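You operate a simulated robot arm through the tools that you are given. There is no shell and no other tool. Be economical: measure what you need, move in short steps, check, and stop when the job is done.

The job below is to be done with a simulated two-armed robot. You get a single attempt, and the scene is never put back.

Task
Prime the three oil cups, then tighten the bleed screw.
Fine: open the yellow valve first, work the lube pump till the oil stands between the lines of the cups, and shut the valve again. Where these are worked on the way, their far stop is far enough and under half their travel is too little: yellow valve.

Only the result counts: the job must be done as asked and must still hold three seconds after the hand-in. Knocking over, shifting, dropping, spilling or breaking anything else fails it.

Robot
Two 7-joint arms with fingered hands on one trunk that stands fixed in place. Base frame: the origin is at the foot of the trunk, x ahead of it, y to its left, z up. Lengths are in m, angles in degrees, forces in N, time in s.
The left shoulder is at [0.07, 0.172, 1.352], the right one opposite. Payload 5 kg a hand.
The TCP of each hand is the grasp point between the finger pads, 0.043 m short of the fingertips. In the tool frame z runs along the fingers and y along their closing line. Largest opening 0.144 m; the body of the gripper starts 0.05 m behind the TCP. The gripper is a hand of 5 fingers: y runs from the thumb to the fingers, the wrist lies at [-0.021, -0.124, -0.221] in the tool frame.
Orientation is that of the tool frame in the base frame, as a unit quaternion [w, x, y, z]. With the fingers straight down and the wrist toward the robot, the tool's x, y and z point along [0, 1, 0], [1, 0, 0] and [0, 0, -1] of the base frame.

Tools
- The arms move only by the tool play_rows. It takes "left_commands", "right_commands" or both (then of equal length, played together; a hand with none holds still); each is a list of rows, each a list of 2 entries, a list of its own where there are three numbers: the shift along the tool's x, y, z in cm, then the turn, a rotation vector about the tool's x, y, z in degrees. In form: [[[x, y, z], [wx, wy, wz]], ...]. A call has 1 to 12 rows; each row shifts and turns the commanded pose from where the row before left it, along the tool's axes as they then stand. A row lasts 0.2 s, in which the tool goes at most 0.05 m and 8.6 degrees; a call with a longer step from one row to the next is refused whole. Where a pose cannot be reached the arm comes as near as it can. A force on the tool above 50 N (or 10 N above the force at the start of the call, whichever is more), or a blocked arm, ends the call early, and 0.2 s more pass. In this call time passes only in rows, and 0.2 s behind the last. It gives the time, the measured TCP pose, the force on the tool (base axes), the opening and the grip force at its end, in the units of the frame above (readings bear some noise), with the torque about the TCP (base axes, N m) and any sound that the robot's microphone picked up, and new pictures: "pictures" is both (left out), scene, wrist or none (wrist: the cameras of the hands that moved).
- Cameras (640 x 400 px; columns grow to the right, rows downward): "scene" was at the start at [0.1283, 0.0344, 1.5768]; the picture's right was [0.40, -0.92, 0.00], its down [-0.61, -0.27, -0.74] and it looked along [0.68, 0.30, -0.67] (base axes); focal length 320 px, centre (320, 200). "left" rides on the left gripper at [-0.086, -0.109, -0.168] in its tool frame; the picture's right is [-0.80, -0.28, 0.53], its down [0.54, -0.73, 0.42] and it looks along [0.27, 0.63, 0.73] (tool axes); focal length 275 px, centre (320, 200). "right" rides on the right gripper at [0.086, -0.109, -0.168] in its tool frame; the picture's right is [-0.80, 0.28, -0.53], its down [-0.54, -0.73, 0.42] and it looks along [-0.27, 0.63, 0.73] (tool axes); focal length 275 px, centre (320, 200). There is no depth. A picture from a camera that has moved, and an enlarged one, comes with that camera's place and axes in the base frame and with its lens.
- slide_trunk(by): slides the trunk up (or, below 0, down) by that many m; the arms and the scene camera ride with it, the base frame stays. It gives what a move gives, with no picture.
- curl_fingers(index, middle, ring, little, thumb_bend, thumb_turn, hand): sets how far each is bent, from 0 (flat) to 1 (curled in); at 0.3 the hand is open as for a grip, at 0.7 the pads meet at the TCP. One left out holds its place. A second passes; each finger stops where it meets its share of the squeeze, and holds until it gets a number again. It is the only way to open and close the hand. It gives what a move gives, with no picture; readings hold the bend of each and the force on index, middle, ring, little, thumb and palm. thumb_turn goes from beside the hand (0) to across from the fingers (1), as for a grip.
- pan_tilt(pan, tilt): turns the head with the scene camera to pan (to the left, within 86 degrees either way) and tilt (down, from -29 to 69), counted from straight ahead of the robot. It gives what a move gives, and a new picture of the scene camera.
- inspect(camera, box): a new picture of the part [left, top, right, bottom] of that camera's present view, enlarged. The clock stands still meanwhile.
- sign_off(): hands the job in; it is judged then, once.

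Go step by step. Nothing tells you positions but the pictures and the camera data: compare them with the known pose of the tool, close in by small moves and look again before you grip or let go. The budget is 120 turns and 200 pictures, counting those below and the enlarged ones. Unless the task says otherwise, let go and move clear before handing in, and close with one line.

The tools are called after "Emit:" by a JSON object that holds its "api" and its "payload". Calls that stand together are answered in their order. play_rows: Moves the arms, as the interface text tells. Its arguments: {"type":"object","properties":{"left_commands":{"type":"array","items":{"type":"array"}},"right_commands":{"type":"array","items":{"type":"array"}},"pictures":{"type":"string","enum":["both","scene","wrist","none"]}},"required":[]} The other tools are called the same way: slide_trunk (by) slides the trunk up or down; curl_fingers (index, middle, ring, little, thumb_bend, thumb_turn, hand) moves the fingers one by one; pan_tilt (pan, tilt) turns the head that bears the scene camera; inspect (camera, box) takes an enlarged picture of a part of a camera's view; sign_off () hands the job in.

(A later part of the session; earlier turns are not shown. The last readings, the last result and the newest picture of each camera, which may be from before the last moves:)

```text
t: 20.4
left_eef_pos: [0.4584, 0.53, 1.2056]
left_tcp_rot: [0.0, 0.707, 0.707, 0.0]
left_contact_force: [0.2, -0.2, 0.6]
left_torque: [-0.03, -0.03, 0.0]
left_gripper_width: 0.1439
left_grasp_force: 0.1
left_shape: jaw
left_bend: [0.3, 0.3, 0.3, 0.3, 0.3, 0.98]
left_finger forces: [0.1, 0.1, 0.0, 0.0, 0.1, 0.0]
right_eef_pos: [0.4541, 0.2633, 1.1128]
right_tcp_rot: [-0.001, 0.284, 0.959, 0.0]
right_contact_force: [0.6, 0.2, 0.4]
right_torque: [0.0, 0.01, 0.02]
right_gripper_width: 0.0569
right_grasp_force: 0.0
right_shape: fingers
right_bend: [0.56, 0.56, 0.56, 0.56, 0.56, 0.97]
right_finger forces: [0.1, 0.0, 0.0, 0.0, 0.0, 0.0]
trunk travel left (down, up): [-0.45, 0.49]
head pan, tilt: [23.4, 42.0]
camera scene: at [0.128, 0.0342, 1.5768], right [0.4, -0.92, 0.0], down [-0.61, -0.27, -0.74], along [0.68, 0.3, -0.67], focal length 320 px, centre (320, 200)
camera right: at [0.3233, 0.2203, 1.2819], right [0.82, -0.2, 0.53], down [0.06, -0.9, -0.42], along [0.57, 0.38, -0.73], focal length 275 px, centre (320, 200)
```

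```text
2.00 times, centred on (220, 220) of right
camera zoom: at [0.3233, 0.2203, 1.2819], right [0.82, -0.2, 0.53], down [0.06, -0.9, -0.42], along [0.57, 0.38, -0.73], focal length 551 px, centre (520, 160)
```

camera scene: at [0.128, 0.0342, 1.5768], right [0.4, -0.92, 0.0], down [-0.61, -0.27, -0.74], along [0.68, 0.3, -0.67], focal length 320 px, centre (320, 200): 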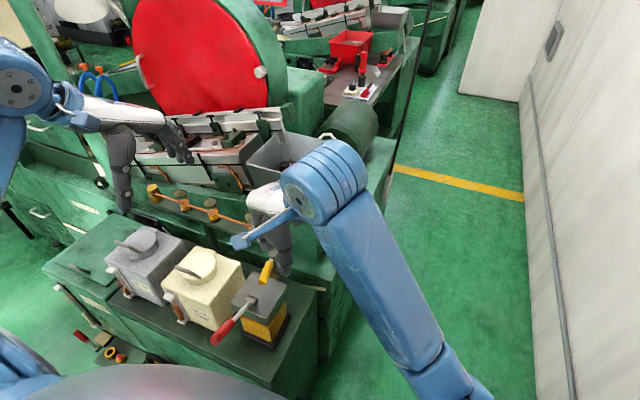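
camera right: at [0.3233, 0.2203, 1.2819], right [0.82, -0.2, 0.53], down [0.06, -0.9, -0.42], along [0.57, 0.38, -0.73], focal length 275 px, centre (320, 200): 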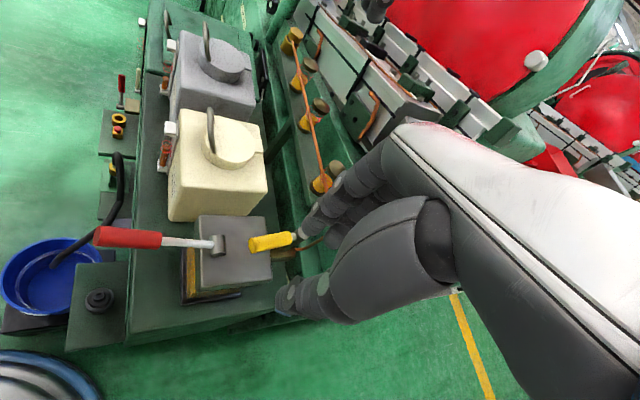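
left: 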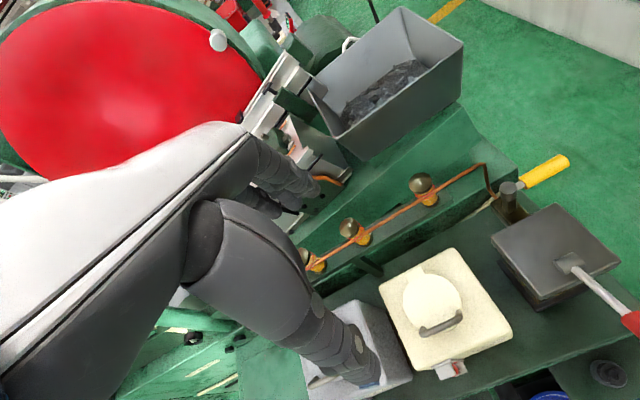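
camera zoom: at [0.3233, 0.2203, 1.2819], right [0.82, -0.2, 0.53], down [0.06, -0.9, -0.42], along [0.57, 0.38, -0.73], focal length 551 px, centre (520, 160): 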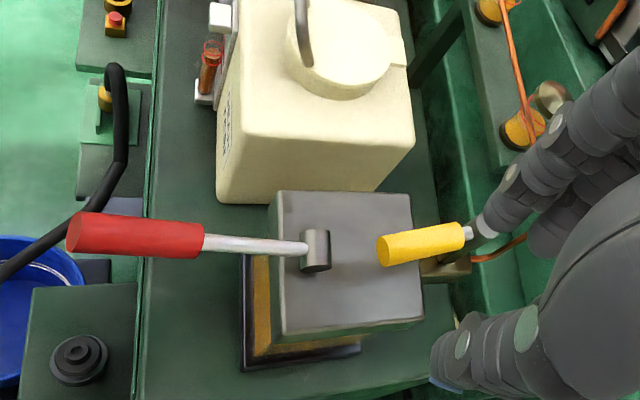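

The valve is open. The pump lever runs from about (0.425, 0.333, 0.92) to (0.304, 0.335, 0.953). I'll yaw the right hand to 90° and hover over the red grip with thumb and fingers on either side of it.

Emit:
{"api": "play_rows", "payload": {"right_commands": [[[0, 0, 0], [0, 0, -8.2]], [[0, 0, 0], [0, 0, -8.2]], [[0, 0, 0], [0, 0, -8.2]], [[0, 0, 0], [0, 0, -8.2]], [[2.8, 1.7, 0.5], [0, 0, 0]], [[2.8, 1.8, 0.5], [0, 0, 0]], [[2.8, 1.8, 0.5], [0, 0, 0]], [[3.0, 1.7, 0.5], [0, 0, 0]], [[0, 0, 0], [0, 0, 0]]], "pictures": "none"}}

Emit:
{"api": "curl_fingers", "payload": {"hand": "right", "index": 0.48, "middle": 0.48, "ring": 0.48, "little": 0.48, "thumb_bend": 0.48}}

Emit:
{"api": "play_rows", "payload": {"right_commands": [[[0, 0, 0], [0, 0, 0]]]}}

```text
t: 22.4
left_eef_pos: [0.4594, 0.5285, 1.2058]
left_tcp_rot: [0.0, 0.707, 0.707, 0.0]
left_contact_force: [0.6, -0.6, -0.3]
left_torque: [0.0, 0.03, 0.0]
left_gripper_width: 0.144
left_grasp_force: 0.0
left_shape: jaw
left_bend: [0.3, 0.3, 0.3, 0.3, 0.3, 0.98]
left_finger forces: [0.1, 0.1, 0.0, 0.0, 0.0, 0.0]
right_eef_pos: [0.3368, 0.3309, 1.0923]
right_tcp_rot: [-0.001, 0.002, 1.0, 0.001]
right_contact_force: [0.4, -0.1, 0.5]
right_torque: [-0.01, -0.01, -0.05]
right_gripper_width: 0.0569
right_grasp_force: 0.0
right_shape: fingers
right_bend: [0.56, 0.56, 0.56, 0.56, 0.56, 0.98]
right_finger forces: [0.0, 0.0, 0.0, 0.0, 0.0, 0.0]
trunk travel left (down, up): [-0.45, 0.49]
head pan, tilt: [23.4, 42.0]
```

```text
t: 23.4
left_eef_pos: [0.4586, 0.5297, 1.2064]
left_tcp_rot: [-0.001, 0.707, 0.707, 0.0]
left_contact_force: [0.2, 0.0, 1.0]
left_torque: [0.02, 0.01, 0.0]
left_gripper_width: 0.1437
left_grasp_force: 0.0
left_shape: jaw
left_bend: [0.3, 0.3, 0.3, 0.3, 0.3, 0.98]
left_finger forces: [0.0, 0.0, 0.0, 0.1, 0.0, 0.0]
right_eef_pos: [0.3373, 0.3328, 1.092]
right_tcp_rot: [0.0, 0.003, 1.0, 0.001]
right_contact_force: [-0.7, 0.3, -0.5]
right_torque: [0.01, 0.02, -0.02]
right_gripper_width: 0.0848
right_grasp_force: 0.1
right_shape: fingers
right_bend: [0.48, 0.48, 0.48, 0.48, 0.48, 0.98]
right_finger forces: [0.1, 0.0, 0.0, 0.0, 0.0, 0.0]
trunk travel left (down, up): [-0.45, 0.49]
head pan, tilt: [23.4, 42.0]
```

```text
t: 23.8
left_eef_pos: [0.459, 0.5295, 1.2047]
left_tcp_rot: [0.0, 0.707, 0.707, 0.0]
left_contact_force: [0.6, -0.3, 0.0]
left_torque: [-0.02, 0.01, 0.04]
left_gripper_width: 0.1439
left_grasp_force: 0.2
left_shape: jaw
left_bend: [0.3, 0.3, 0.3, 0.3, 0.3, 0.98]
left_finger forces: [0.0, 0.0, 0.1, 0.0, 0.0, 0.1]
right_eef_pos: [0.3364, 0.3306, 1.0919]
right_tcp_rot: [0.0, 0.001, 1.0, 0.0]
right_contact_force: [-0.5, 0.2, 0.4]
right_torque: [-0.01, -0.01, 0.0]
right_gripper_width: 0.0852
right_grasp_force: 0.0
right_shape: fingers
right_bend: [0.48, 0.48, 0.48, 0.48, 0.48, 0.98]
right_finger forces: [0.0, 0.0, 0.0, 0.0, 0.0, 0.0]
trunk travel left (down, up): [-0.45, 0.49]
head pan, tilt: [23.4, 42.0]
camera scene: at [0.128, 0.0346, 1.5768], right [0.4, -0.92, 0.0], down [-0.61, -0.27, -0.74], along [0.68, 0.3, -0.67], focal length 320 px, centre (320, 200)
camera right: at [0.2515, 0.2232, 1.2605], right [0.8, 0.28, 0.53], down [0.54, -0.73, -0.42], along [0.27, 0.63, -0.73], focal length 275 px, centre (320, 200)
```

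scene: 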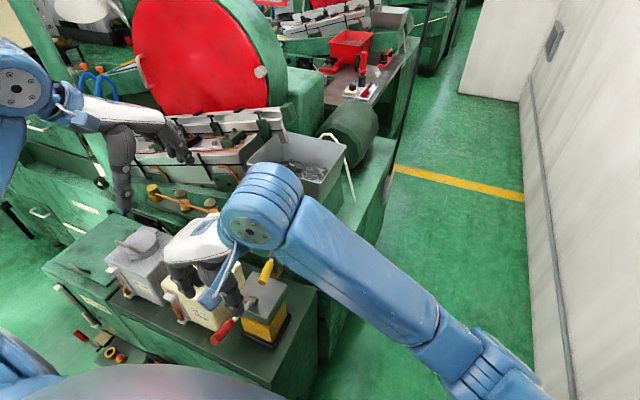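
right: 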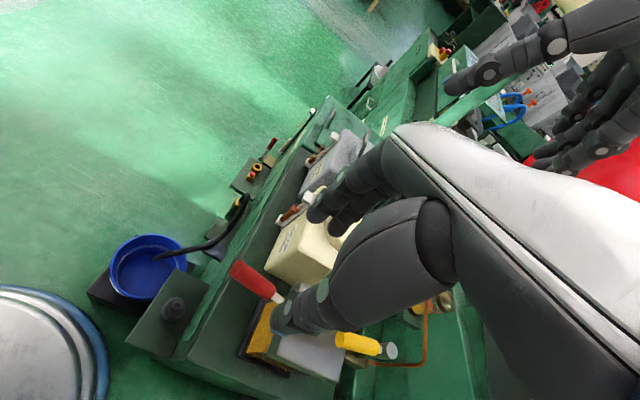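

Thumb and index straddle the grip line. I'll curl ring and little out of the way of the pump lid, move slightly toward the grip's end, and go down.

Emit:
{"api": "curl_fingers", "payload": {"hand": "right", "ring": 1.0, "little": 1.0}}

Emit:
{"api": "play_rows", "payload": {"right_commands": [[[1.7, 0.2, 3], [0, 0, 0]], [[0, 0, 3], [0, 0, 0]], [[0, 0, 2.5], [0, 0, 0]], [[0, 0, 0], [0, 0, 0]]]}}

Emit:
{"api": "inspect", "payload": {"camera": "scene", "box": [150, 250, 310, 350]}}

```text
t: 24.8
left_eef_pos: [0.4582, 0.5295, 1.2054]
left_tcp_rot: [0.0, 0.708, 0.707, 0.0]
left_contact_force: [0.0, -0.7, -0.3]
left_torque: [0.02, -0.01, -0.01]
left_gripper_width: 0.1438
left_grasp_force: 0.0
left_shape: jaw
left_bend: [0.3, 0.3, 0.3, 0.3, 0.3, 0.98]
left_finger forces: [0.0, 0.1, 0.0, 0.0, 0.0, 0.1]
right_eef_pos: [0.3372, 0.3318, 1.0909]
right_tcp_rot: [0.0, 0.002, 1.0, 0.0]
right_contact_force: [0.2, 0.7, 0.4]
right_torque: [-0.04, 0.02, -0.01]
right_gripper_width: 0.085
right_grasp_force: 0.1
right_shape: fingers
right_bend: [0.48, 0.48, 1.0, 1.0, 0.48, 0.98]
right_finger forces: [0.0, 0.0, 0.0, 0.1, 0.0, 0.0]
trunk travel left (down, up): [-0.45, 0.49]
head pan, tilt: [23.4, 42.0]
```

```text
t: 25.8
left_eef_pos: [0.4589, 0.5284, 1.2044]
left_tcp_rot: [-0.001, 0.707, 0.707, 0.0]
left_contact_force: [-0.2, 1.1, 0.5]
left_torque: [0.02, 0.03, -0.03]
left_gripper_width: 0.1437
left_grasp_force: 0.0
left_shape: jaw
left_bend: [0.3, 0.3, 0.3, 0.3, 0.3, 0.98]
left_finger forces: [0.1, 0.1, 0.0, 0.0, 0.1, 0.0]
right_eef_pos: [0.3206, 0.3331, 1.0076]
right_tcp_rot: [0.0, 0.001, 1.0, -0.001]
right_contact_force: [0.7, 0.1, -0.3]
right_torque: [0.0, 0.0, -0.01]
right_gripper_width: 0.0852
right_grasp_force: 0.1
right_shape: fingers
right_bend: [0.48, 0.48, 1.0, 1.0, 0.48, 0.98]
right_finger forces: [0.0, 0.0, 0.0, 0.0, 0.0, 0.0]
trunk travel left (down, up): [-0.45, 0.49]
head pan, tilt: [23.4, 42.0]
camera scene: at [0.1279, 0.0346, 1.5768], right [0.4, -0.92, 0.0], down [-0.61, -0.27, -0.74], along [0.68, 0.3, -0.67], focal length 320 px, centre (320, 200)
camera right: at [0.2353, 0.2234, 1.1762], right [0.8, 0.28, 0.53], down [0.54, -0.73, -0.42], along [0.27, 0.63, -0.73], focal length 275 px, centre (320, 200)
```

scene: 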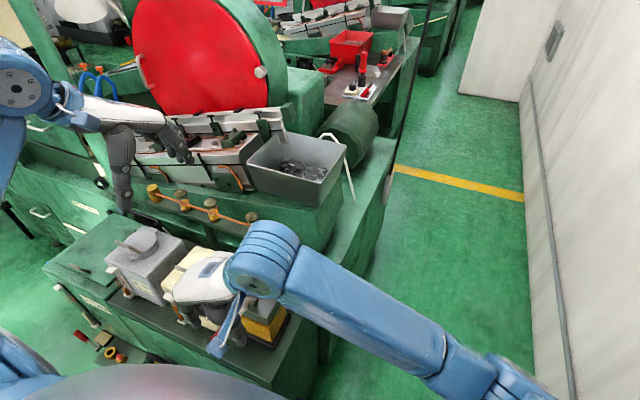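
right: 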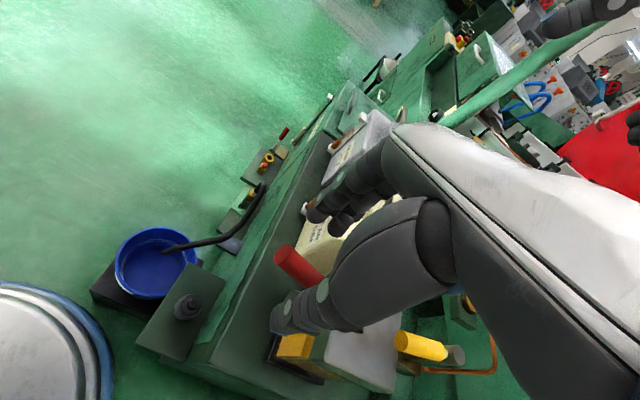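

```text
4.00 times, centred on (230, 300) of scene
camera zoom: at [0.1279, 0.0346, 1.5768], right [0.4, -0.92, 0.0], down [-0.61, -0.27, -0.74], along [0.68, 0.3, -0.67], focal length 1281 px, centre (680, -200)
```

zoom: 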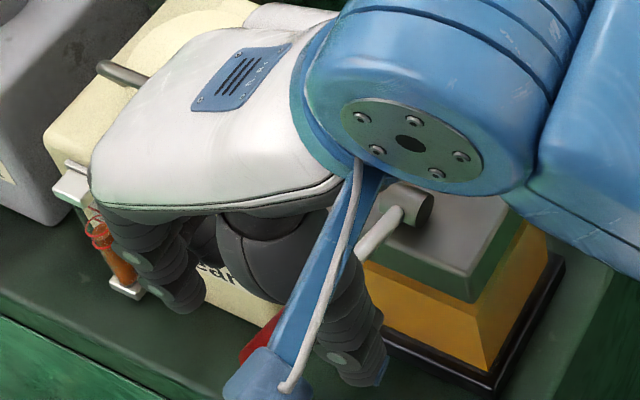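

Alignment looks right, so I'll go down the last 4 cm and close index, middle and thumb on the grip.

Emit:
{"api": "play_rows", "payload": {"right_commands": [[[0, 0, 2], [0, 0, 0]], [[0, 0, 2.3], [0, 0, 0]], [[0, 0, 0], [0, 0, 0]]], "pictures": "wrist"}}

Emit:
{"api": "inspect", "payload": {"camera": "scene", "box": [150, 250, 310, 350]}}

```text
t: 26.6
left_eef_pos: [0.4581, 0.5297, 1.2044]
left_tcp_rot: [0.0, 0.707, 0.707, 0.0]
left_contact_force: [0.3, -0.8, 0.9]
left_torque: [-0.03, 0.01, 0.0]
left_gripper_width: 0.1441
left_grasp_force: 0.0
left_shape: jaw
left_bend: [0.3, 0.3, 0.3, 0.3, 0.3, 0.98]
left_finger forces: [0.0, 0.1, 0.0, 0.1, 0.0, 0.1]
right_eef_pos: [0.3218, 0.3339, 0.9644]
right_tcp_rot: [0.0, 0.002, 1.0, 0.0]
right_contact_force: [0.6, 0.2, -0.5]
right_torque: [-0.02, 0.0, -0.05]
right_gripper_width: 0.0852
right_grasp_force: 0.1
right_shape: fingers
right_bend: [0.48, 0.48, 1.0, 1.0, 0.48, 0.98]
right_finger forces: [0.0, 0.0, 0.1, 0.1, 0.0, 0.1]
trunk travel left (down, up): [-0.45, 0.49]
head pan, tilt: [23.4, 42.0]
camera right: at [0.2366, 0.2255, 1.1334], right [0.8, 0.28, 0.53], down [0.54, -0.73, -0.42], along [0.27, 0.63, -0.73], focal length 275 px, centre (320, 200)
```

right: 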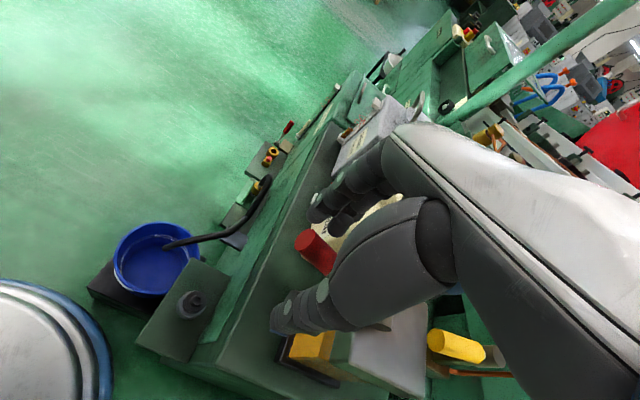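

```text
4.00 times, centred on (230, 300) of scene
camera zoom: at [0.1281, 0.0345, 1.5768], right [0.4, -0.92, 0.0], down [-0.61, -0.27, -0.74], along [0.68, 0.3, -0.67], focal length 1281 px, centre (680, -200)
```

zoom: 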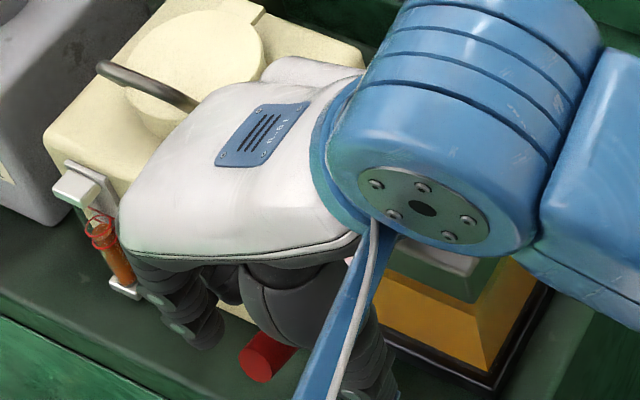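

The grip is between thumb and index. Closing now.

Emit:
{"api": "curl_fingers", "payload": {"hand": "right", "index": 0.72, "middle": 0.72, "thumb_bend": 0.72}}

Emit:
{"api": "inspect", "payload": {"camera": "scene", "box": [140, 170, 300, 270]}}

Emit:
{"api": "inspect", "payload": {"camera": "left", "box": [290, 140, 540, 296]}}

```text
t: 27.6
left_eef_pos: [0.4583, 0.5287, 1.2056]
left_tcp_rot: [-0.001, 0.707, 0.707, 0.0]
left_contact_force: [0.1, -0.1, -0.2]
left_torque: [-0.03, 0.0, 0.0]
left_gripper_width: 0.1434
left_grasp_force: 0.1
left_shape: jaw
left_bend: [0.3, 0.3, 0.3, 0.3, 0.3, 0.98]
left_finger forces: [0.0, 0.0, 0.0, 0.0, 0.0, 0.0]
right_eef_pos: [0.3236, 0.3335, 0.9643]
right_tcp_rot: [-0.001, 0.002, 1.0, 0.0]
right_contact_force: [0.3, -3.7, -6.2]
right_torque: [0.04, 0.08, 0.1]
right_gripper_width: 0.0044
right_grasp_force: 6.3
right_shape: fingers
right_bend: [0.72, 0.71, 1.0, 1.0, 0.69, 0.97]
right_finger forces: [0.0, 5.1, 0.0, 0.0, 7.0, 0.0]
trunk travel left (down, up): [-0.45, 0.49]
head pan, tilt: [23.4, 42.0]
```

```text
4.00 times, centred on (220, 220) of scene
camera zoom: at [0.1283, 0.0344, 1.5767], right [0.4, -0.92, 0.0], down [-0.61, -0.27, -0.74], along [0.68, 0.3, -0.67], focal length 1281 px, centre (720, 120)
```

zoom: 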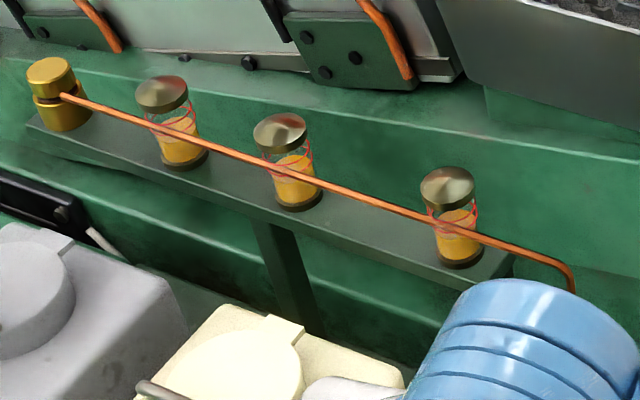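

```text
2.56 times, centred on (415, 218) of left
camera zoom: at [0.3507, 0.4446, 1.3725], right [-0.28, -0.8, -0.53], down [-0.73, 0.54, -0.42], along [0.63, 0.27, -0.73], focal length 705 px, centre (77, 154)
```

zoom: 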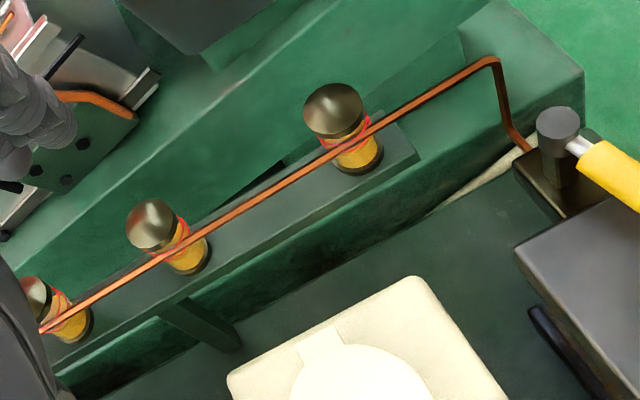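

The finger gap is nearly closed, so the handle may be caged rather than pinched. I'll look.

Emit:
{"api": "inspect", "payload": {"camera": "scene", "box": [180, 290, 276, 350]}}

Emit:
{"api": "inspect", "payload": {"camera": "right", "box": [240, 160, 500, 400]}}

```text
6.67 times, centred on (228, 320) of scene
camera zoom: at [0.1283, 0.0344, 1.5767], right [0.4, -0.92, 0.0], down [-0.61, -0.27, -0.74], along [0.68, 0.3, -0.67], focal length 2134 px, centre (933, -600)
```

zoom: 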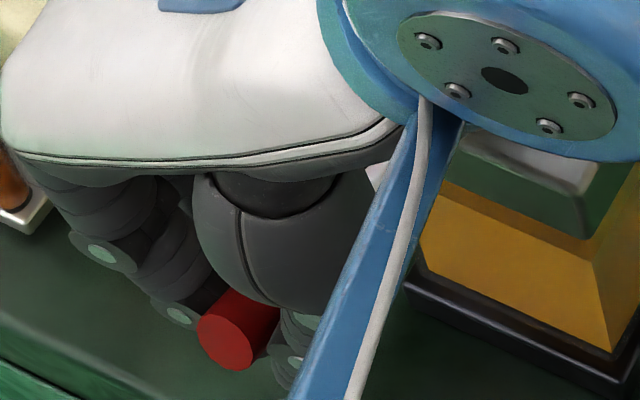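

```text
1.67 times, centred on (370, 280) of right
camera zoom: at [0.2369, 0.2252, 1.1332], right [0.8, 0.28, 0.53], down [0.54, -0.73, -0.42], along [0.27, 0.63, -0.73], focal length 459 px, centre (237, 67)
```

zoom: 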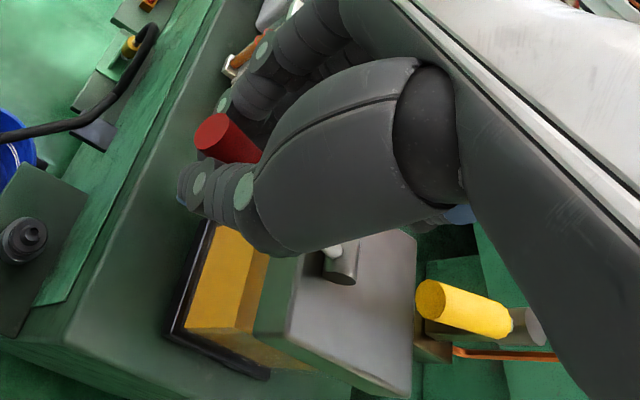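

The handle is caged between thumb and fingers. I'll try lifting it slightly along its arc.

Emit:
{"api": "play_rows", "payload": {"right_commands": [[[-0.6, 0, -1.7], [0, 0, 0]], [[-0.9, 0, -1.6], [0, 0, 0]]], "pictures": "none"}}

Emit:
{"api": "inspect", "payload": {"camera": "scene", "box": [150, 250, 310, 350]}}

```text
t: 28.2
left_eef_pos: [0.4592, 0.5268, 1.2061]
left_tcp_rot: [0.0, 0.707, 0.707, 0.0]
left_contact_force: [0.3, -0.5, -0.9]
left_torque: [0.01, -0.01, 0.02]
left_gripper_width: 0.1437
left_grasp_force: 0.1
left_shape: jaw
left_bend: [0.3, 0.3, 0.3, 0.3, 0.3, 0.98]
left_finger forces: [0.0, 0.0, 0.0, 0.0, 0.0, 0.0]
right_eef_pos: [0.3379, 0.3351, 1.002]
right_tcp_rot: [0.001, 0.002, 1.0, 0.002]
right_contact_force: [0.4, -0.8, 0.9]
right_torque: [0.02, 0.02, 0.02]
right_gripper_width: 0.0025
right_grasp_force: 0.1
right_shape: fingers
right_bend: [0.72, 0.72, 1.0, 1.0, 0.71, 0.97]
right_finger forces: [0.0, 0.1, 0.0, 0.0, 0.1, 0.0]
trunk travel left (down, up): [-0.45, 0.49]
head pan, tilt: [23.4, 42.0]
```

```text
4.00 times, centred on (230, 300) of scene
camera zoom: at [0.1284, 0.0326, 1.5772], right [0.4, -0.92, 0.0], down [-0.61, -0.27, -0.74], along [0.68, 0.3, -0.67], focal length 1281 px, centre (680, -200)
```

zoom: 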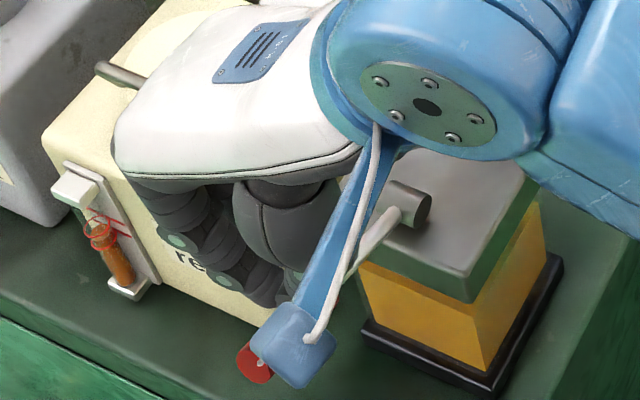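

The grip slipped off while the lever stayed put, so it may sit at its upper stop and work downward. I'll press it from above with the closed fingers.

Emit:
{"api": "play_rows", "payload": {"right_commands": [[[1.5, 0, 0], [0, 0, 0]], [[0, 0, 1], [0, 0, 0]], [[0, 0, 1], [0, 0, 0]], [[0, 0, 1], [0, 0, 0]], [[0, 0, 1], [0, 0, 0]], [[0, 0, 1], [0, 0, 0]]], "pictures": "wrist"}}

Emit:
{"api": "inspect", "payload": {"camera": "scene", "box": [150, 250, 310, 350]}}

```text
t: 29.6
left_eef_pos: [0.4583, 0.5303, 1.2059]
left_tcp_rot: [0.001, 0.707, 0.707, -0.001]
left_contact_force: [0.1, 0.1, 0.0]
left_torque: [0.01, 0.02, 0.0]
left_gripper_width: 0.1438
left_grasp_force: 0.1
left_shape: jaw
left_bend: [0.3, 0.3, 0.3, 0.3, 0.3, 0.98]
left_finger forces: [0.0, 0.0, 0.0, 0.0, 0.0, 0.0]
right_eef_pos: [0.3226, 0.3362, 0.947]
right_tcp_rot: [0.0, 0.002, 1.0, 0.001]
right_contact_force: [-0.9, 2.4, 4.7]
right_torque: [0.08, -0.06, 0.03]
right_gripper_width: 0.0027
right_grasp_force: 3.3
right_shape: fingers
right_bend: [0.72, 0.72, 1.0, 1.0, 0.71, 0.97]
right_finger forces: [0.0, 5.6, 0.0, 0.1, 0.0, 0.0]
trunk travel left (down, up): [-0.45, 0.49]
head pan, tilt: [23.4, 42.0]
camera right: at [0.2365, 0.2284, 1.116], right [0.8, 0.28, 0.53], down [0.54, -0.73, -0.42], along [0.27, 0.63, -0.73], focal length 275 px, centre (320, 200)
```

right: 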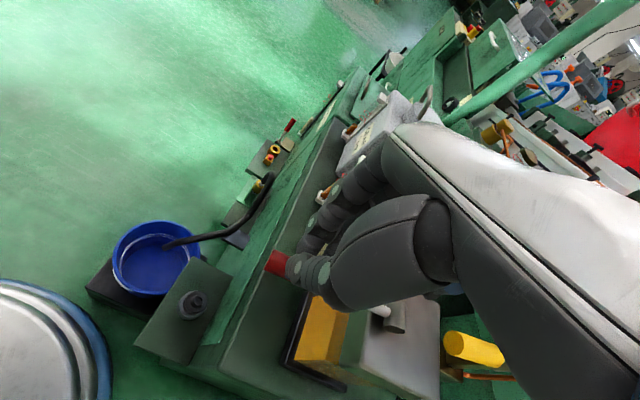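

```text
4.00 times, centred on (230, 300) of scene
camera zoom: at [0.1278, 0.0348, 1.5769], right [0.4, -0.92, 0.0], down [-0.61, -0.27, -0.74], along [0.68, 0.3, -0.67], focal length 1281 px, centre (680, -200)
```

zoom: 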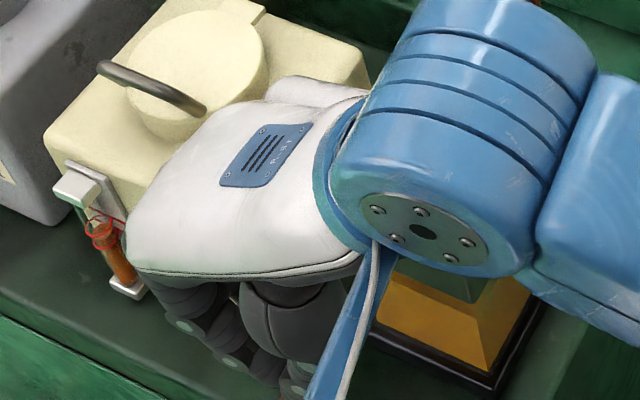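

The lever goes down easily, its end now near z≈0.88. I'll press on in small steps to find the bottom stop, then check the cups.

Emit:
{"api": "play_rows", "payload": {"right_commands": [[[0, 0, 0.8], [0, 0, 0]], [[0, 0, 0.8], [0, 0, 0]]], "pictures": "none"}}

Emit:
{"api": "inspect", "payload": {"camera": "scene", "box": [140, 170, 300, 270]}}

Emit:
{"api": "inspect", "payload": {"camera": "right", "box": [220, 160, 460, 310]}}

```text
t: 30.2
left_eef_pos: [0.4553, 0.5288, 1.207]
left_tcp_rot: [0.001, 0.707, 0.707, 0.001]
left_contact_force: [-0.6, -0.5, -0.1]
left_torque: [0.0, 0.0, -0.04]
left_gripper_width: 0.1439
left_grasp_force: 0.1
left_shape: jaw
left_bend: [0.3, 0.3, 0.3, 0.3, 0.3, 0.98]
left_finger forces: [0.0, 0.1, 0.1, 0.0, 0.2, 0.0]
right_eef_pos: [0.32, 0.3364, 0.9346]
right_tcp_rot: [0.001, 0.001, 1.0, 0.003]
right_contact_force: [-1.7, 11.7, 32.0]
right_torque: [0.22, -0.39, 0.24]
right_gripper_width: 0.0037
right_grasp_force: 18.8
right_shape: fingers
right_bend: [0.72, 0.74, 1.0, 1.0, 0.7, 0.97]
right_finger forces: [0.0, 28.5, 0.1, 0.1, 9.2, 0.1]
trunk travel left (down, up): [-0.45, 0.49]
head pan, tilt: [23.4, 42.0]
```

```text
4.00 times, centred on (220, 220) of scene
camera zoom: at [0.1254, 0.0338, 1.5776], right [0.4, -0.92, 0.0], down [-0.61, -0.27, -0.74], along [0.68, 0.3, -0.67], focal length 1281 px, centre (720, 120)
```

zoom: 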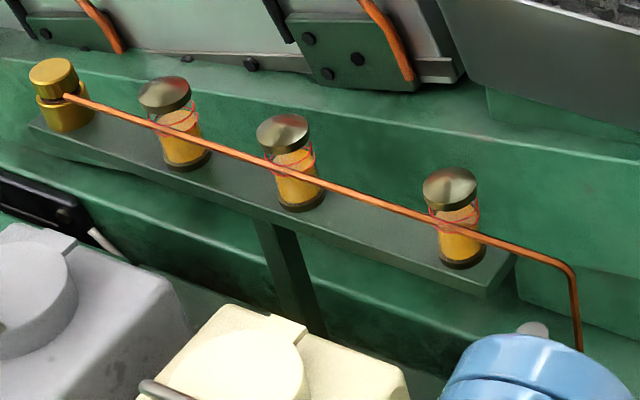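

```text
2.67 times, centred on (340, 235) of right
camera zoom: at [0.2345, 0.2276, 1.102], right [0.8, 0.28, 0.54], down [0.54, -0.72, -0.43], along [0.27, 0.63, -0.73], focal length 734 px, centre (267, 107)
```

zoom: 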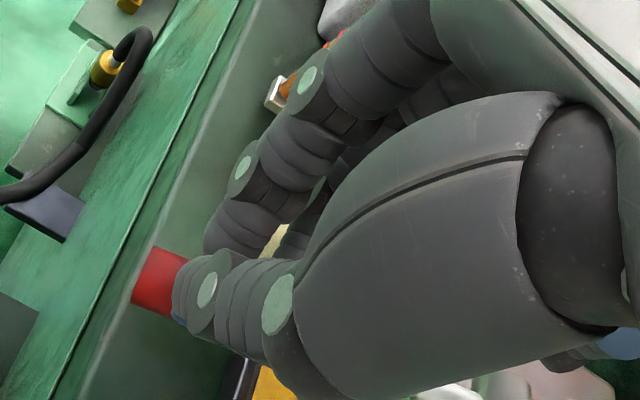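

That's the bottom stop at 32 N, and the oil rose. I'll lift off to see whether the lever springs back, and zoom on the cups.

Emit:
{"api": "play_rows", "payload": {"right_commands": [[[0, 0, -3], [0, 0, 0]], [[0, 0, -4], [0, 0, 0]], [[0, 0, 0], [0, 0, 0]]], "pictures": "wrist"}}

Emit:
{"api": "inspect", "payload": {"camera": "scene", "box": [165, 180, 269, 245]}}

```text
t: 31.0
left_eef_pos: [0.459, 0.5299, 1.2062]
left_tcp_rot: [0.0, 0.707, 0.707, 0.0]
left_contact_force: [0.5, 0.7, 0.1]
left_torque: [0.02, 0.02, 0.0]
left_gripper_width: 0.1439
left_grasp_force: 0.0
left_shape: jaw
left_bend: [0.3, 0.3, 0.3, 0.3, 0.3, 0.98]
left_finger forces: [0.1, 0.0, 0.1, 0.0, 0.1, 0.0]
right_eef_pos: [0.3245, 0.336, 1.0013]
right_tcp_rot: [-0.002, 0.002, 1.0, -0.001]
right_contact_force: [1.7, 0.2, 0.5]
right_torque: [-0.05, -0.02, 0.04]
right_gripper_width: 0.0028
right_grasp_force: 0.0
right_shape: fingers
right_bend: [0.72, 0.72, 1.0, 1.0, 0.71, 0.98]
right_finger forces: [0.0, 0.1, 0.0, 0.1, 0.1, 0.0]
trunk travel left (down, up): [-0.45, 0.49]
head pan, tilt: [23.4, 42.0]
camera right: at [0.2383, 0.2283, 1.1701], right [0.8, 0.28, 0.53], down [0.54, -0.73, -0.42], along [0.27, 0.62, -0.73], focal length 275 px, centre (320, 200)
```

right: 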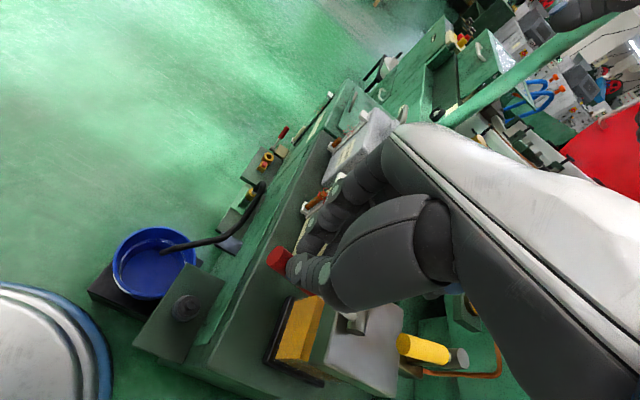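

```text
6.15 times, centred on (217, 212) of scene
camera zoom: at [0.1285, 0.0345, 1.5767], right [0.4, -0.92, 0.0], down [-0.61, -0.27, -0.74], along [0.68, 0.3, -0.67], focal length 1970 px, centre (954, 123)
```

zoom: 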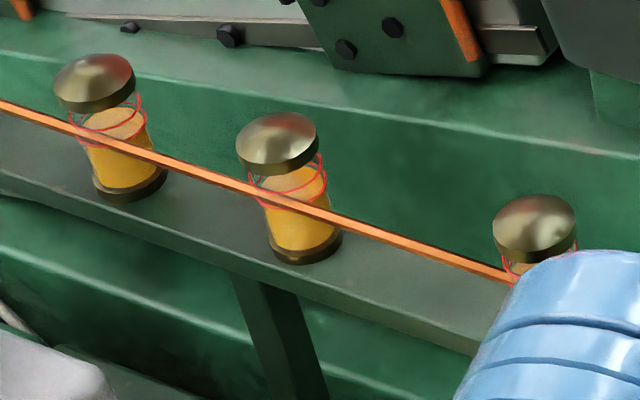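

The lever springs back up by itself. I'll zoom closer on each cup to read the level against the red lines.

Emit:
{"api": "inspect", "payload": {"camera": "scene", "box": [170, 184, 196, 216]}}

Emit:
{"api": "inspect", "payload": {"camera": "scene", "box": [200, 194, 226, 226]}}

Emit:
{"api": "inspect", "payload": {"camera": "left", "box": [400, 165, 448, 215]}}

```text
12.50 times, centred on (183, 200) of scene
camera zoom: at [0.1285, 0.0345, 1.5767], right [0.4, -0.92, 0.0], down [-0.61, -0.27, -0.74], along [0.68, 0.3, -0.67], focal length 4002 px, centre (2032, 200)
```

zoom: 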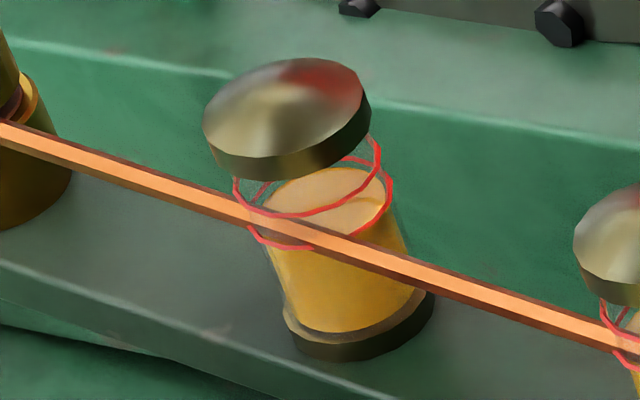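

```text
12.50 times, centred on (213, 210) of scene
camera zoom: at [0.1285, 0.0345, 1.5767], right [0.4, -0.92, 0.0], down [-0.61, -0.27, -0.74], along [0.68, 0.3, -0.67], focal length 4002 px, centre (1658, 75)
```

zoom: 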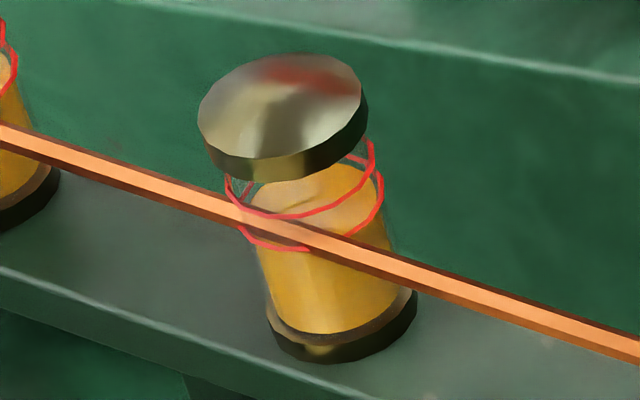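

```text
8.00 times, centred on (424, 190) of left
camera zoom: at [0.3509, 0.4445, 1.3725], right [-0.28, -0.8, -0.53], down [-0.73, 0.54, -0.42], along [0.63, 0.27, -0.73], focal length 2202 px, centre (-512, 280)
```

zoom: 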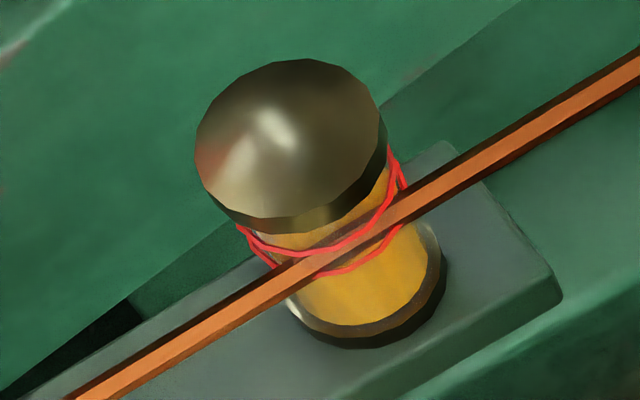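

The oil is near the lower lines after one stroke, but this angle makes the reading uncertain. I'll tilt the left hand's camera toward horizontal, in front of the cups, for a better view.

Emit:
{"api": "play_rows", "payload": {"left_commands": [[[1.9, 0, 0], [-7.5, 0, 0]], [[1.9, 0, 0], [-7.5, 0, 0]], [[1.9, 0, 0], [-7.5, 0, 0]], [[1.9, 0, 0], [-7.5, 0, 0]], [[2.0, 0, 0], [-7.5, 0, 0]], [[2.0, 0, 0], [-7.5, 0, 0]], [[0, -1.4, 1.4], [0, 0, 0]], [[0, -1.4, 1.4], [0, 0, 0]], [[0, 0, 0], [0, 0, 0]]], "pictures": "both"}}

```text
t: 33.0
left_eef_pos: [0.4589, 0.645, 1.165]
left_tcp_rot: [0.27, 0.653, 0.653, 0.271]
left_contact_force: [1.5, 0.7, 0.4]
left_torque: [0.0, 0.03, 0.06]
left_gripper_width: 0.1437
left_grasp_force: 0.0
left_shape: jaw
left_bend: [0.3, 0.3, 0.3, 0.3, 0.3, 0.98]
left_finger forces: [0.0, 0.0, 0.0, 0.0, 0.1, 0.0]
right_eef_pos: [0.3231, 0.3354, 1.0015]
right_tcp_rot: [0.0, 0.002, 1.0, 0.0]
right_contact_force: [0.7, -1.2, 1.4]
right_torque: [-0.03, -0.01, 0.03]
right_gripper_width: 0.0027
right_grasp_force: 0.1
right_shape: fingers
right_bend: [0.72, 0.72, 1.0, 1.0, 0.71, 0.97]
right_finger forces: [0.0, 0.0, 0.1, 0.1, 0.1, 0.0]
trunk travel left (down, up): [-0.45, 0.49]
head pan, tilt: [23.4, 42.0]
camera scene: at [0.1284, 0.0343, 1.5768], right [0.4, -0.92, 0.0], down [-0.61, -0.27, -0.74], along [0.68, 0.3, -0.67], focal length 320 px, centre (320, 200)
camera left: at [0.2643, 0.5599, 1.2065], right [0.18, -0.8, -0.58], down [-0.21, 0.54, -0.81], along [0.96, 0.27, -0.07], focal length 275 px, centre (320, 200)
```

scene: 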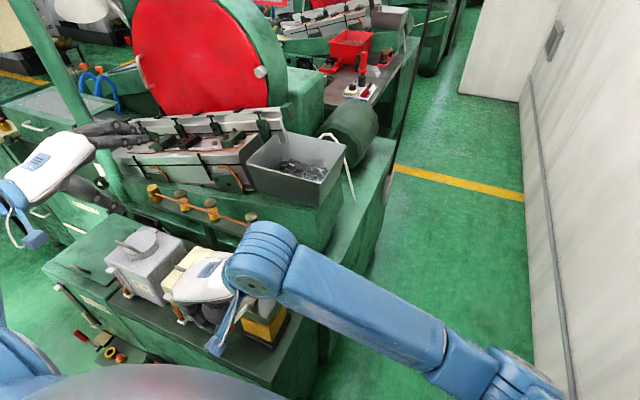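
left: 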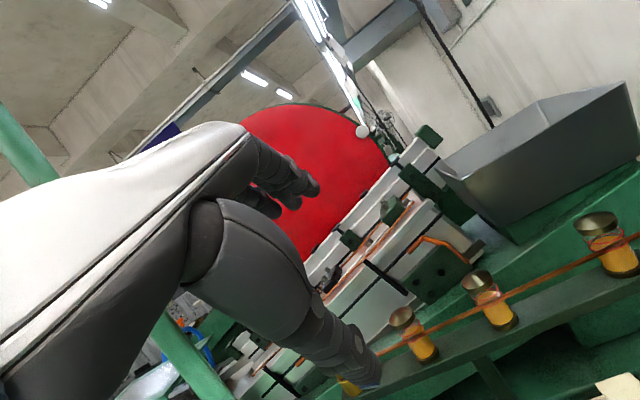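

All three cups are visible. I'll lower the left hand about 6 cm for a flatter view.

Emit:
{"api": "play_rows", "payload": {"left_commands": [[[0, -2.1, 2.1], [0, 0, 0]], [[0, -2.1, 2.1], [0, 0, 0]], [[0, 0, 0], [0, 0, 0]]], "pictures": "wrist"}}

Emit:
{"api": "inspect", "payload": {"camera": "left", "box": [450, 200, 530, 300]}}

Emit:
{"api": "inspect", "payload": {"camera": "left", "box": [380, 240, 460, 340]}}

```text
t: 33.8
left_eef_pos: [0.4582, 0.6454, 1.1069]
left_tcp_rot: [0.271, 0.653, 0.653, 0.27]
left_contact_force: [-0.4, 0.0, -0.9]
left_torque: [0.01, -0.02, -0.01]
left_gripper_width: 0.144
left_grasp_force: 0.0
left_shape: jaw
left_bend: [0.3, 0.3, 0.3, 0.3, 0.3, 0.98]
left_finger forces: [0.0, 0.1, 0.0, 0.1, 0.1, 0.0]
right_eef_pos: [0.3233, 0.3365, 1.0015]
right_tcp_rot: [0.0, 0.002, 1.0, 0.0]
right_contact_force: [0.3, -1.0, 0.4]
right_torque: [-0.05, 0.03, 0.01]
right_gripper_width: 0.0024
right_grasp_force: 0.1
right_shape: fingers
right_bend: [0.72, 0.72, 1.0, 1.0, 0.71, 0.97]
right_finger forces: [0.0, 0.0, 0.0, 0.0, 0.2, 0.1]
trunk travel left (down, up): [-0.45, 0.49]
head pan, tilt: [23.4, 42.0]
camera left: at [0.2639, 0.5612, 1.1487], right [0.18, -0.8, -0.58], down [-0.21, 0.54, -0.81], along [0.96, 0.27, -0.07], focal length 275 px, centre (320, 200)
```

left: 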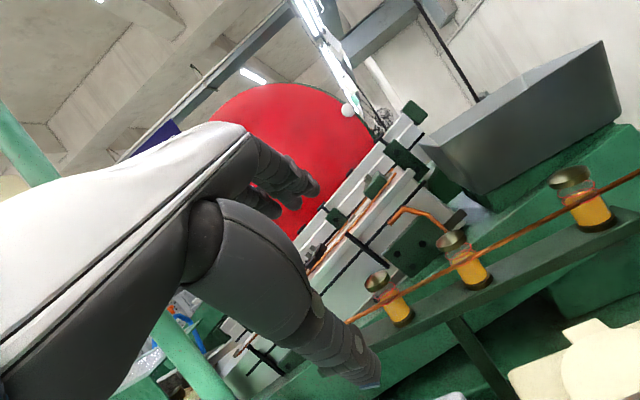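

```text
4.00 times, centred on (490, 250) of left
camera zoom: at [0.2639, 0.5612, 1.1487], right [0.18, -0.8, -0.58], down [-0.21, 0.54, -0.81], along [0.96, 0.27, -0.07], focal length 1101 px, centre (-360, 0)
```

zoom: 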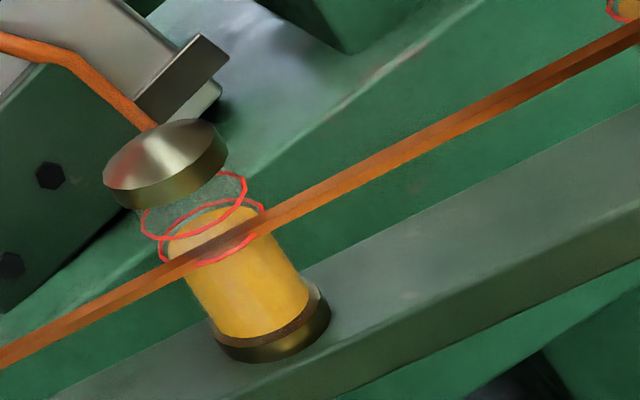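

```text
4.00 times, centred on (420, 290) of left
camera zoom: at [0.2639, 0.5612, 1.1487], right [0.18, -0.8, -0.58], down [-0.21, 0.54, -0.81], along [0.96, 0.27, -0.07], focal length 1101 px, centre (-80, -160)
```

zoom: 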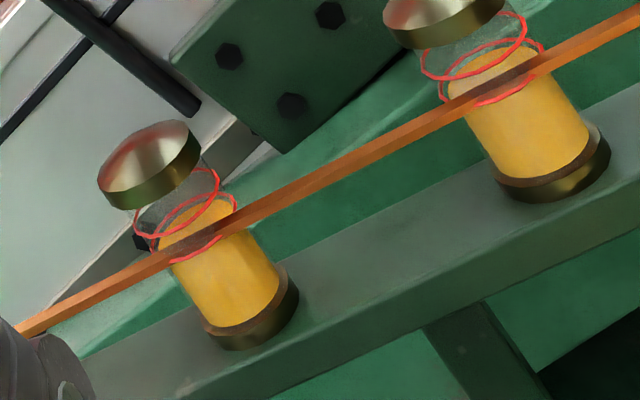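

This view shows the oil right about at the lower lines in all cups. I'll give a second full stroke.

Emit:
{"api": "play_rows", "payload": {"right_commands": [[[0, 0, 1.2], [0, 0, 0]], [[0, 0, 1.2], [0, 0, 0]], [[0, 0, 1.2], [0, 0, 0]], [[0, 0, 1.2], [0, 0, 0]], [[0, 0, 1.1], [0, 0, 0]], [[0, 0, 0.8], [0, 0, 0]], [[0, 0, -2], [0, 0, 0]], [[0, 0, -2.5], [0, 0, 0]], [[0, 0, -2.2], [0, 0, 0]], [[0, 0, 0], [0, 0, 0]]], "pictures": "none"}}

Emit:
{"api": "inspect", "payload": {"camera": "left", "box": [450, 200, 530, 300]}}

```text
t: 36.0
left_eef_pos: [0.4588, 0.6465, 1.1083]
left_tcp_rot: [0.271, 0.653, 0.653, 0.271]
left_contact_force: [0.4, -1.4, -1.0]
left_torque: [-0.02, 0.01, 0.03]
left_gripper_width: 0.1438
left_grasp_force: 0.0
left_shape: jaw
left_bend: [0.3, 0.3, 0.3, 0.3, 0.3, 0.98]
left_finger forces: [0.0, 0.0, 0.1, 0.1, 0.1, 0.0]
right_eef_pos: [0.3226, 0.3351, 1.0016]
right_tcp_rot: [-0.001, 0.001, 1.0, 0.0]
right_contact_force: [1.6, -0.7, 0.8]
right_torque: [0.01, -0.04, 0.02]
right_gripper_width: 0.0028
right_grasp_force: 0.1
right_shape: fingers
right_bend: [0.72, 0.72, 1.0, 1.0, 0.71, 0.98]
right_finger forces: [0.0, 0.1, 0.1, 0.0, 0.0, 0.1]
trunk travel left (down, up): [-0.45, 0.49]
head pan, tilt: [23.4, 42.0]
```

```text
4.00 times, centred on (490, 250) of left
camera zoom: at [0.2641, 0.5611, 1.1488], right [0.18, -0.8, -0.58], down [-0.21, 0.54, -0.81], along [0.96, 0.27, -0.08], focal length 1101 px, centre (-360, 0)
```

zoom: 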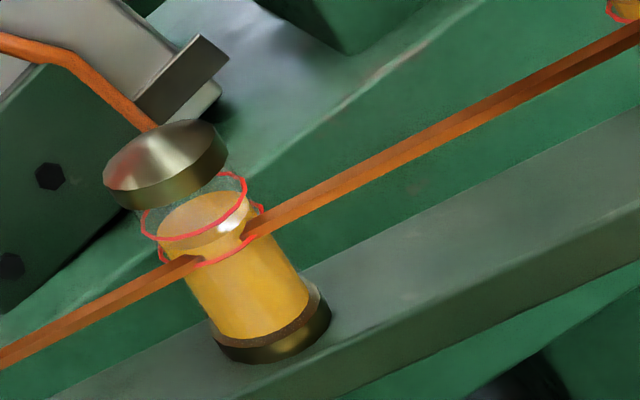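

The oil has risen to between the lines in the middle cup. I'll check all three closely.

Emit:
{"api": "inspect", "payload": {"camera": "left", "box": [470, 230, 500, 270]}}

Emit:
{"api": "inspect", "payload": {"camera": "left", "box": [395, 270, 425, 310]}}

Emit:
{"api": "inspect", "payload": {"camera": "left", "box": [560, 165, 630, 235]}}

```text
10.00 times, centred on (485, 250) of left
camera zoom: at [0.2641, 0.5611, 1.1488], right [0.18, -0.8, -0.58], down [-0.21, 0.54, -0.81], along [0.96, 0.27, -0.08], focal length 2753 px, centre (-1330, -300)
```

zoom: 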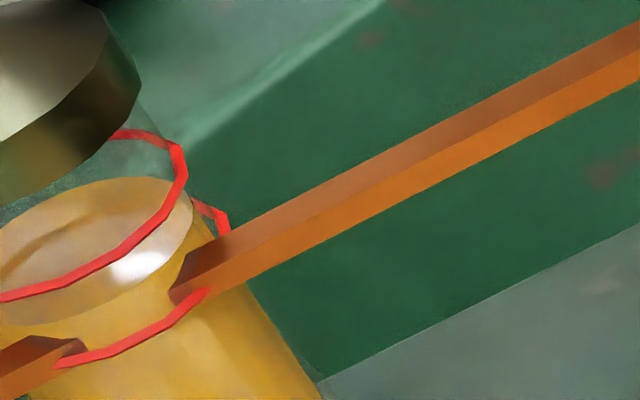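

```text
10.00 times, centred on (410, 290) of left
camera zoom: at [0.2641, 0.5611, 1.1488], right [0.18, -0.8, -0.58], down [-0.21, 0.54, -0.81], along [0.96, 0.27, -0.08], focal length 2753 px, centre (-580, -700)
```

zoom: 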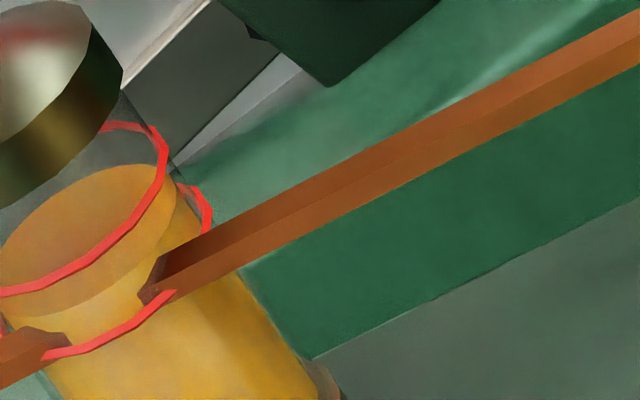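

```text
5.71 times, centred on (595, 200) of left
camera zoom: at [0.2641, 0.5611, 1.1488], right [0.18, -0.8, -0.58], down [-0.21, 0.54, -0.81], along [0.96, 0.27, -0.08], focal length 1573 px, centre (-1251, 200)
```

zoom: 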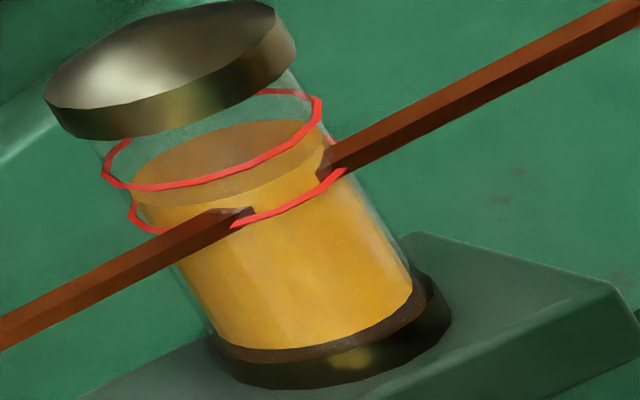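

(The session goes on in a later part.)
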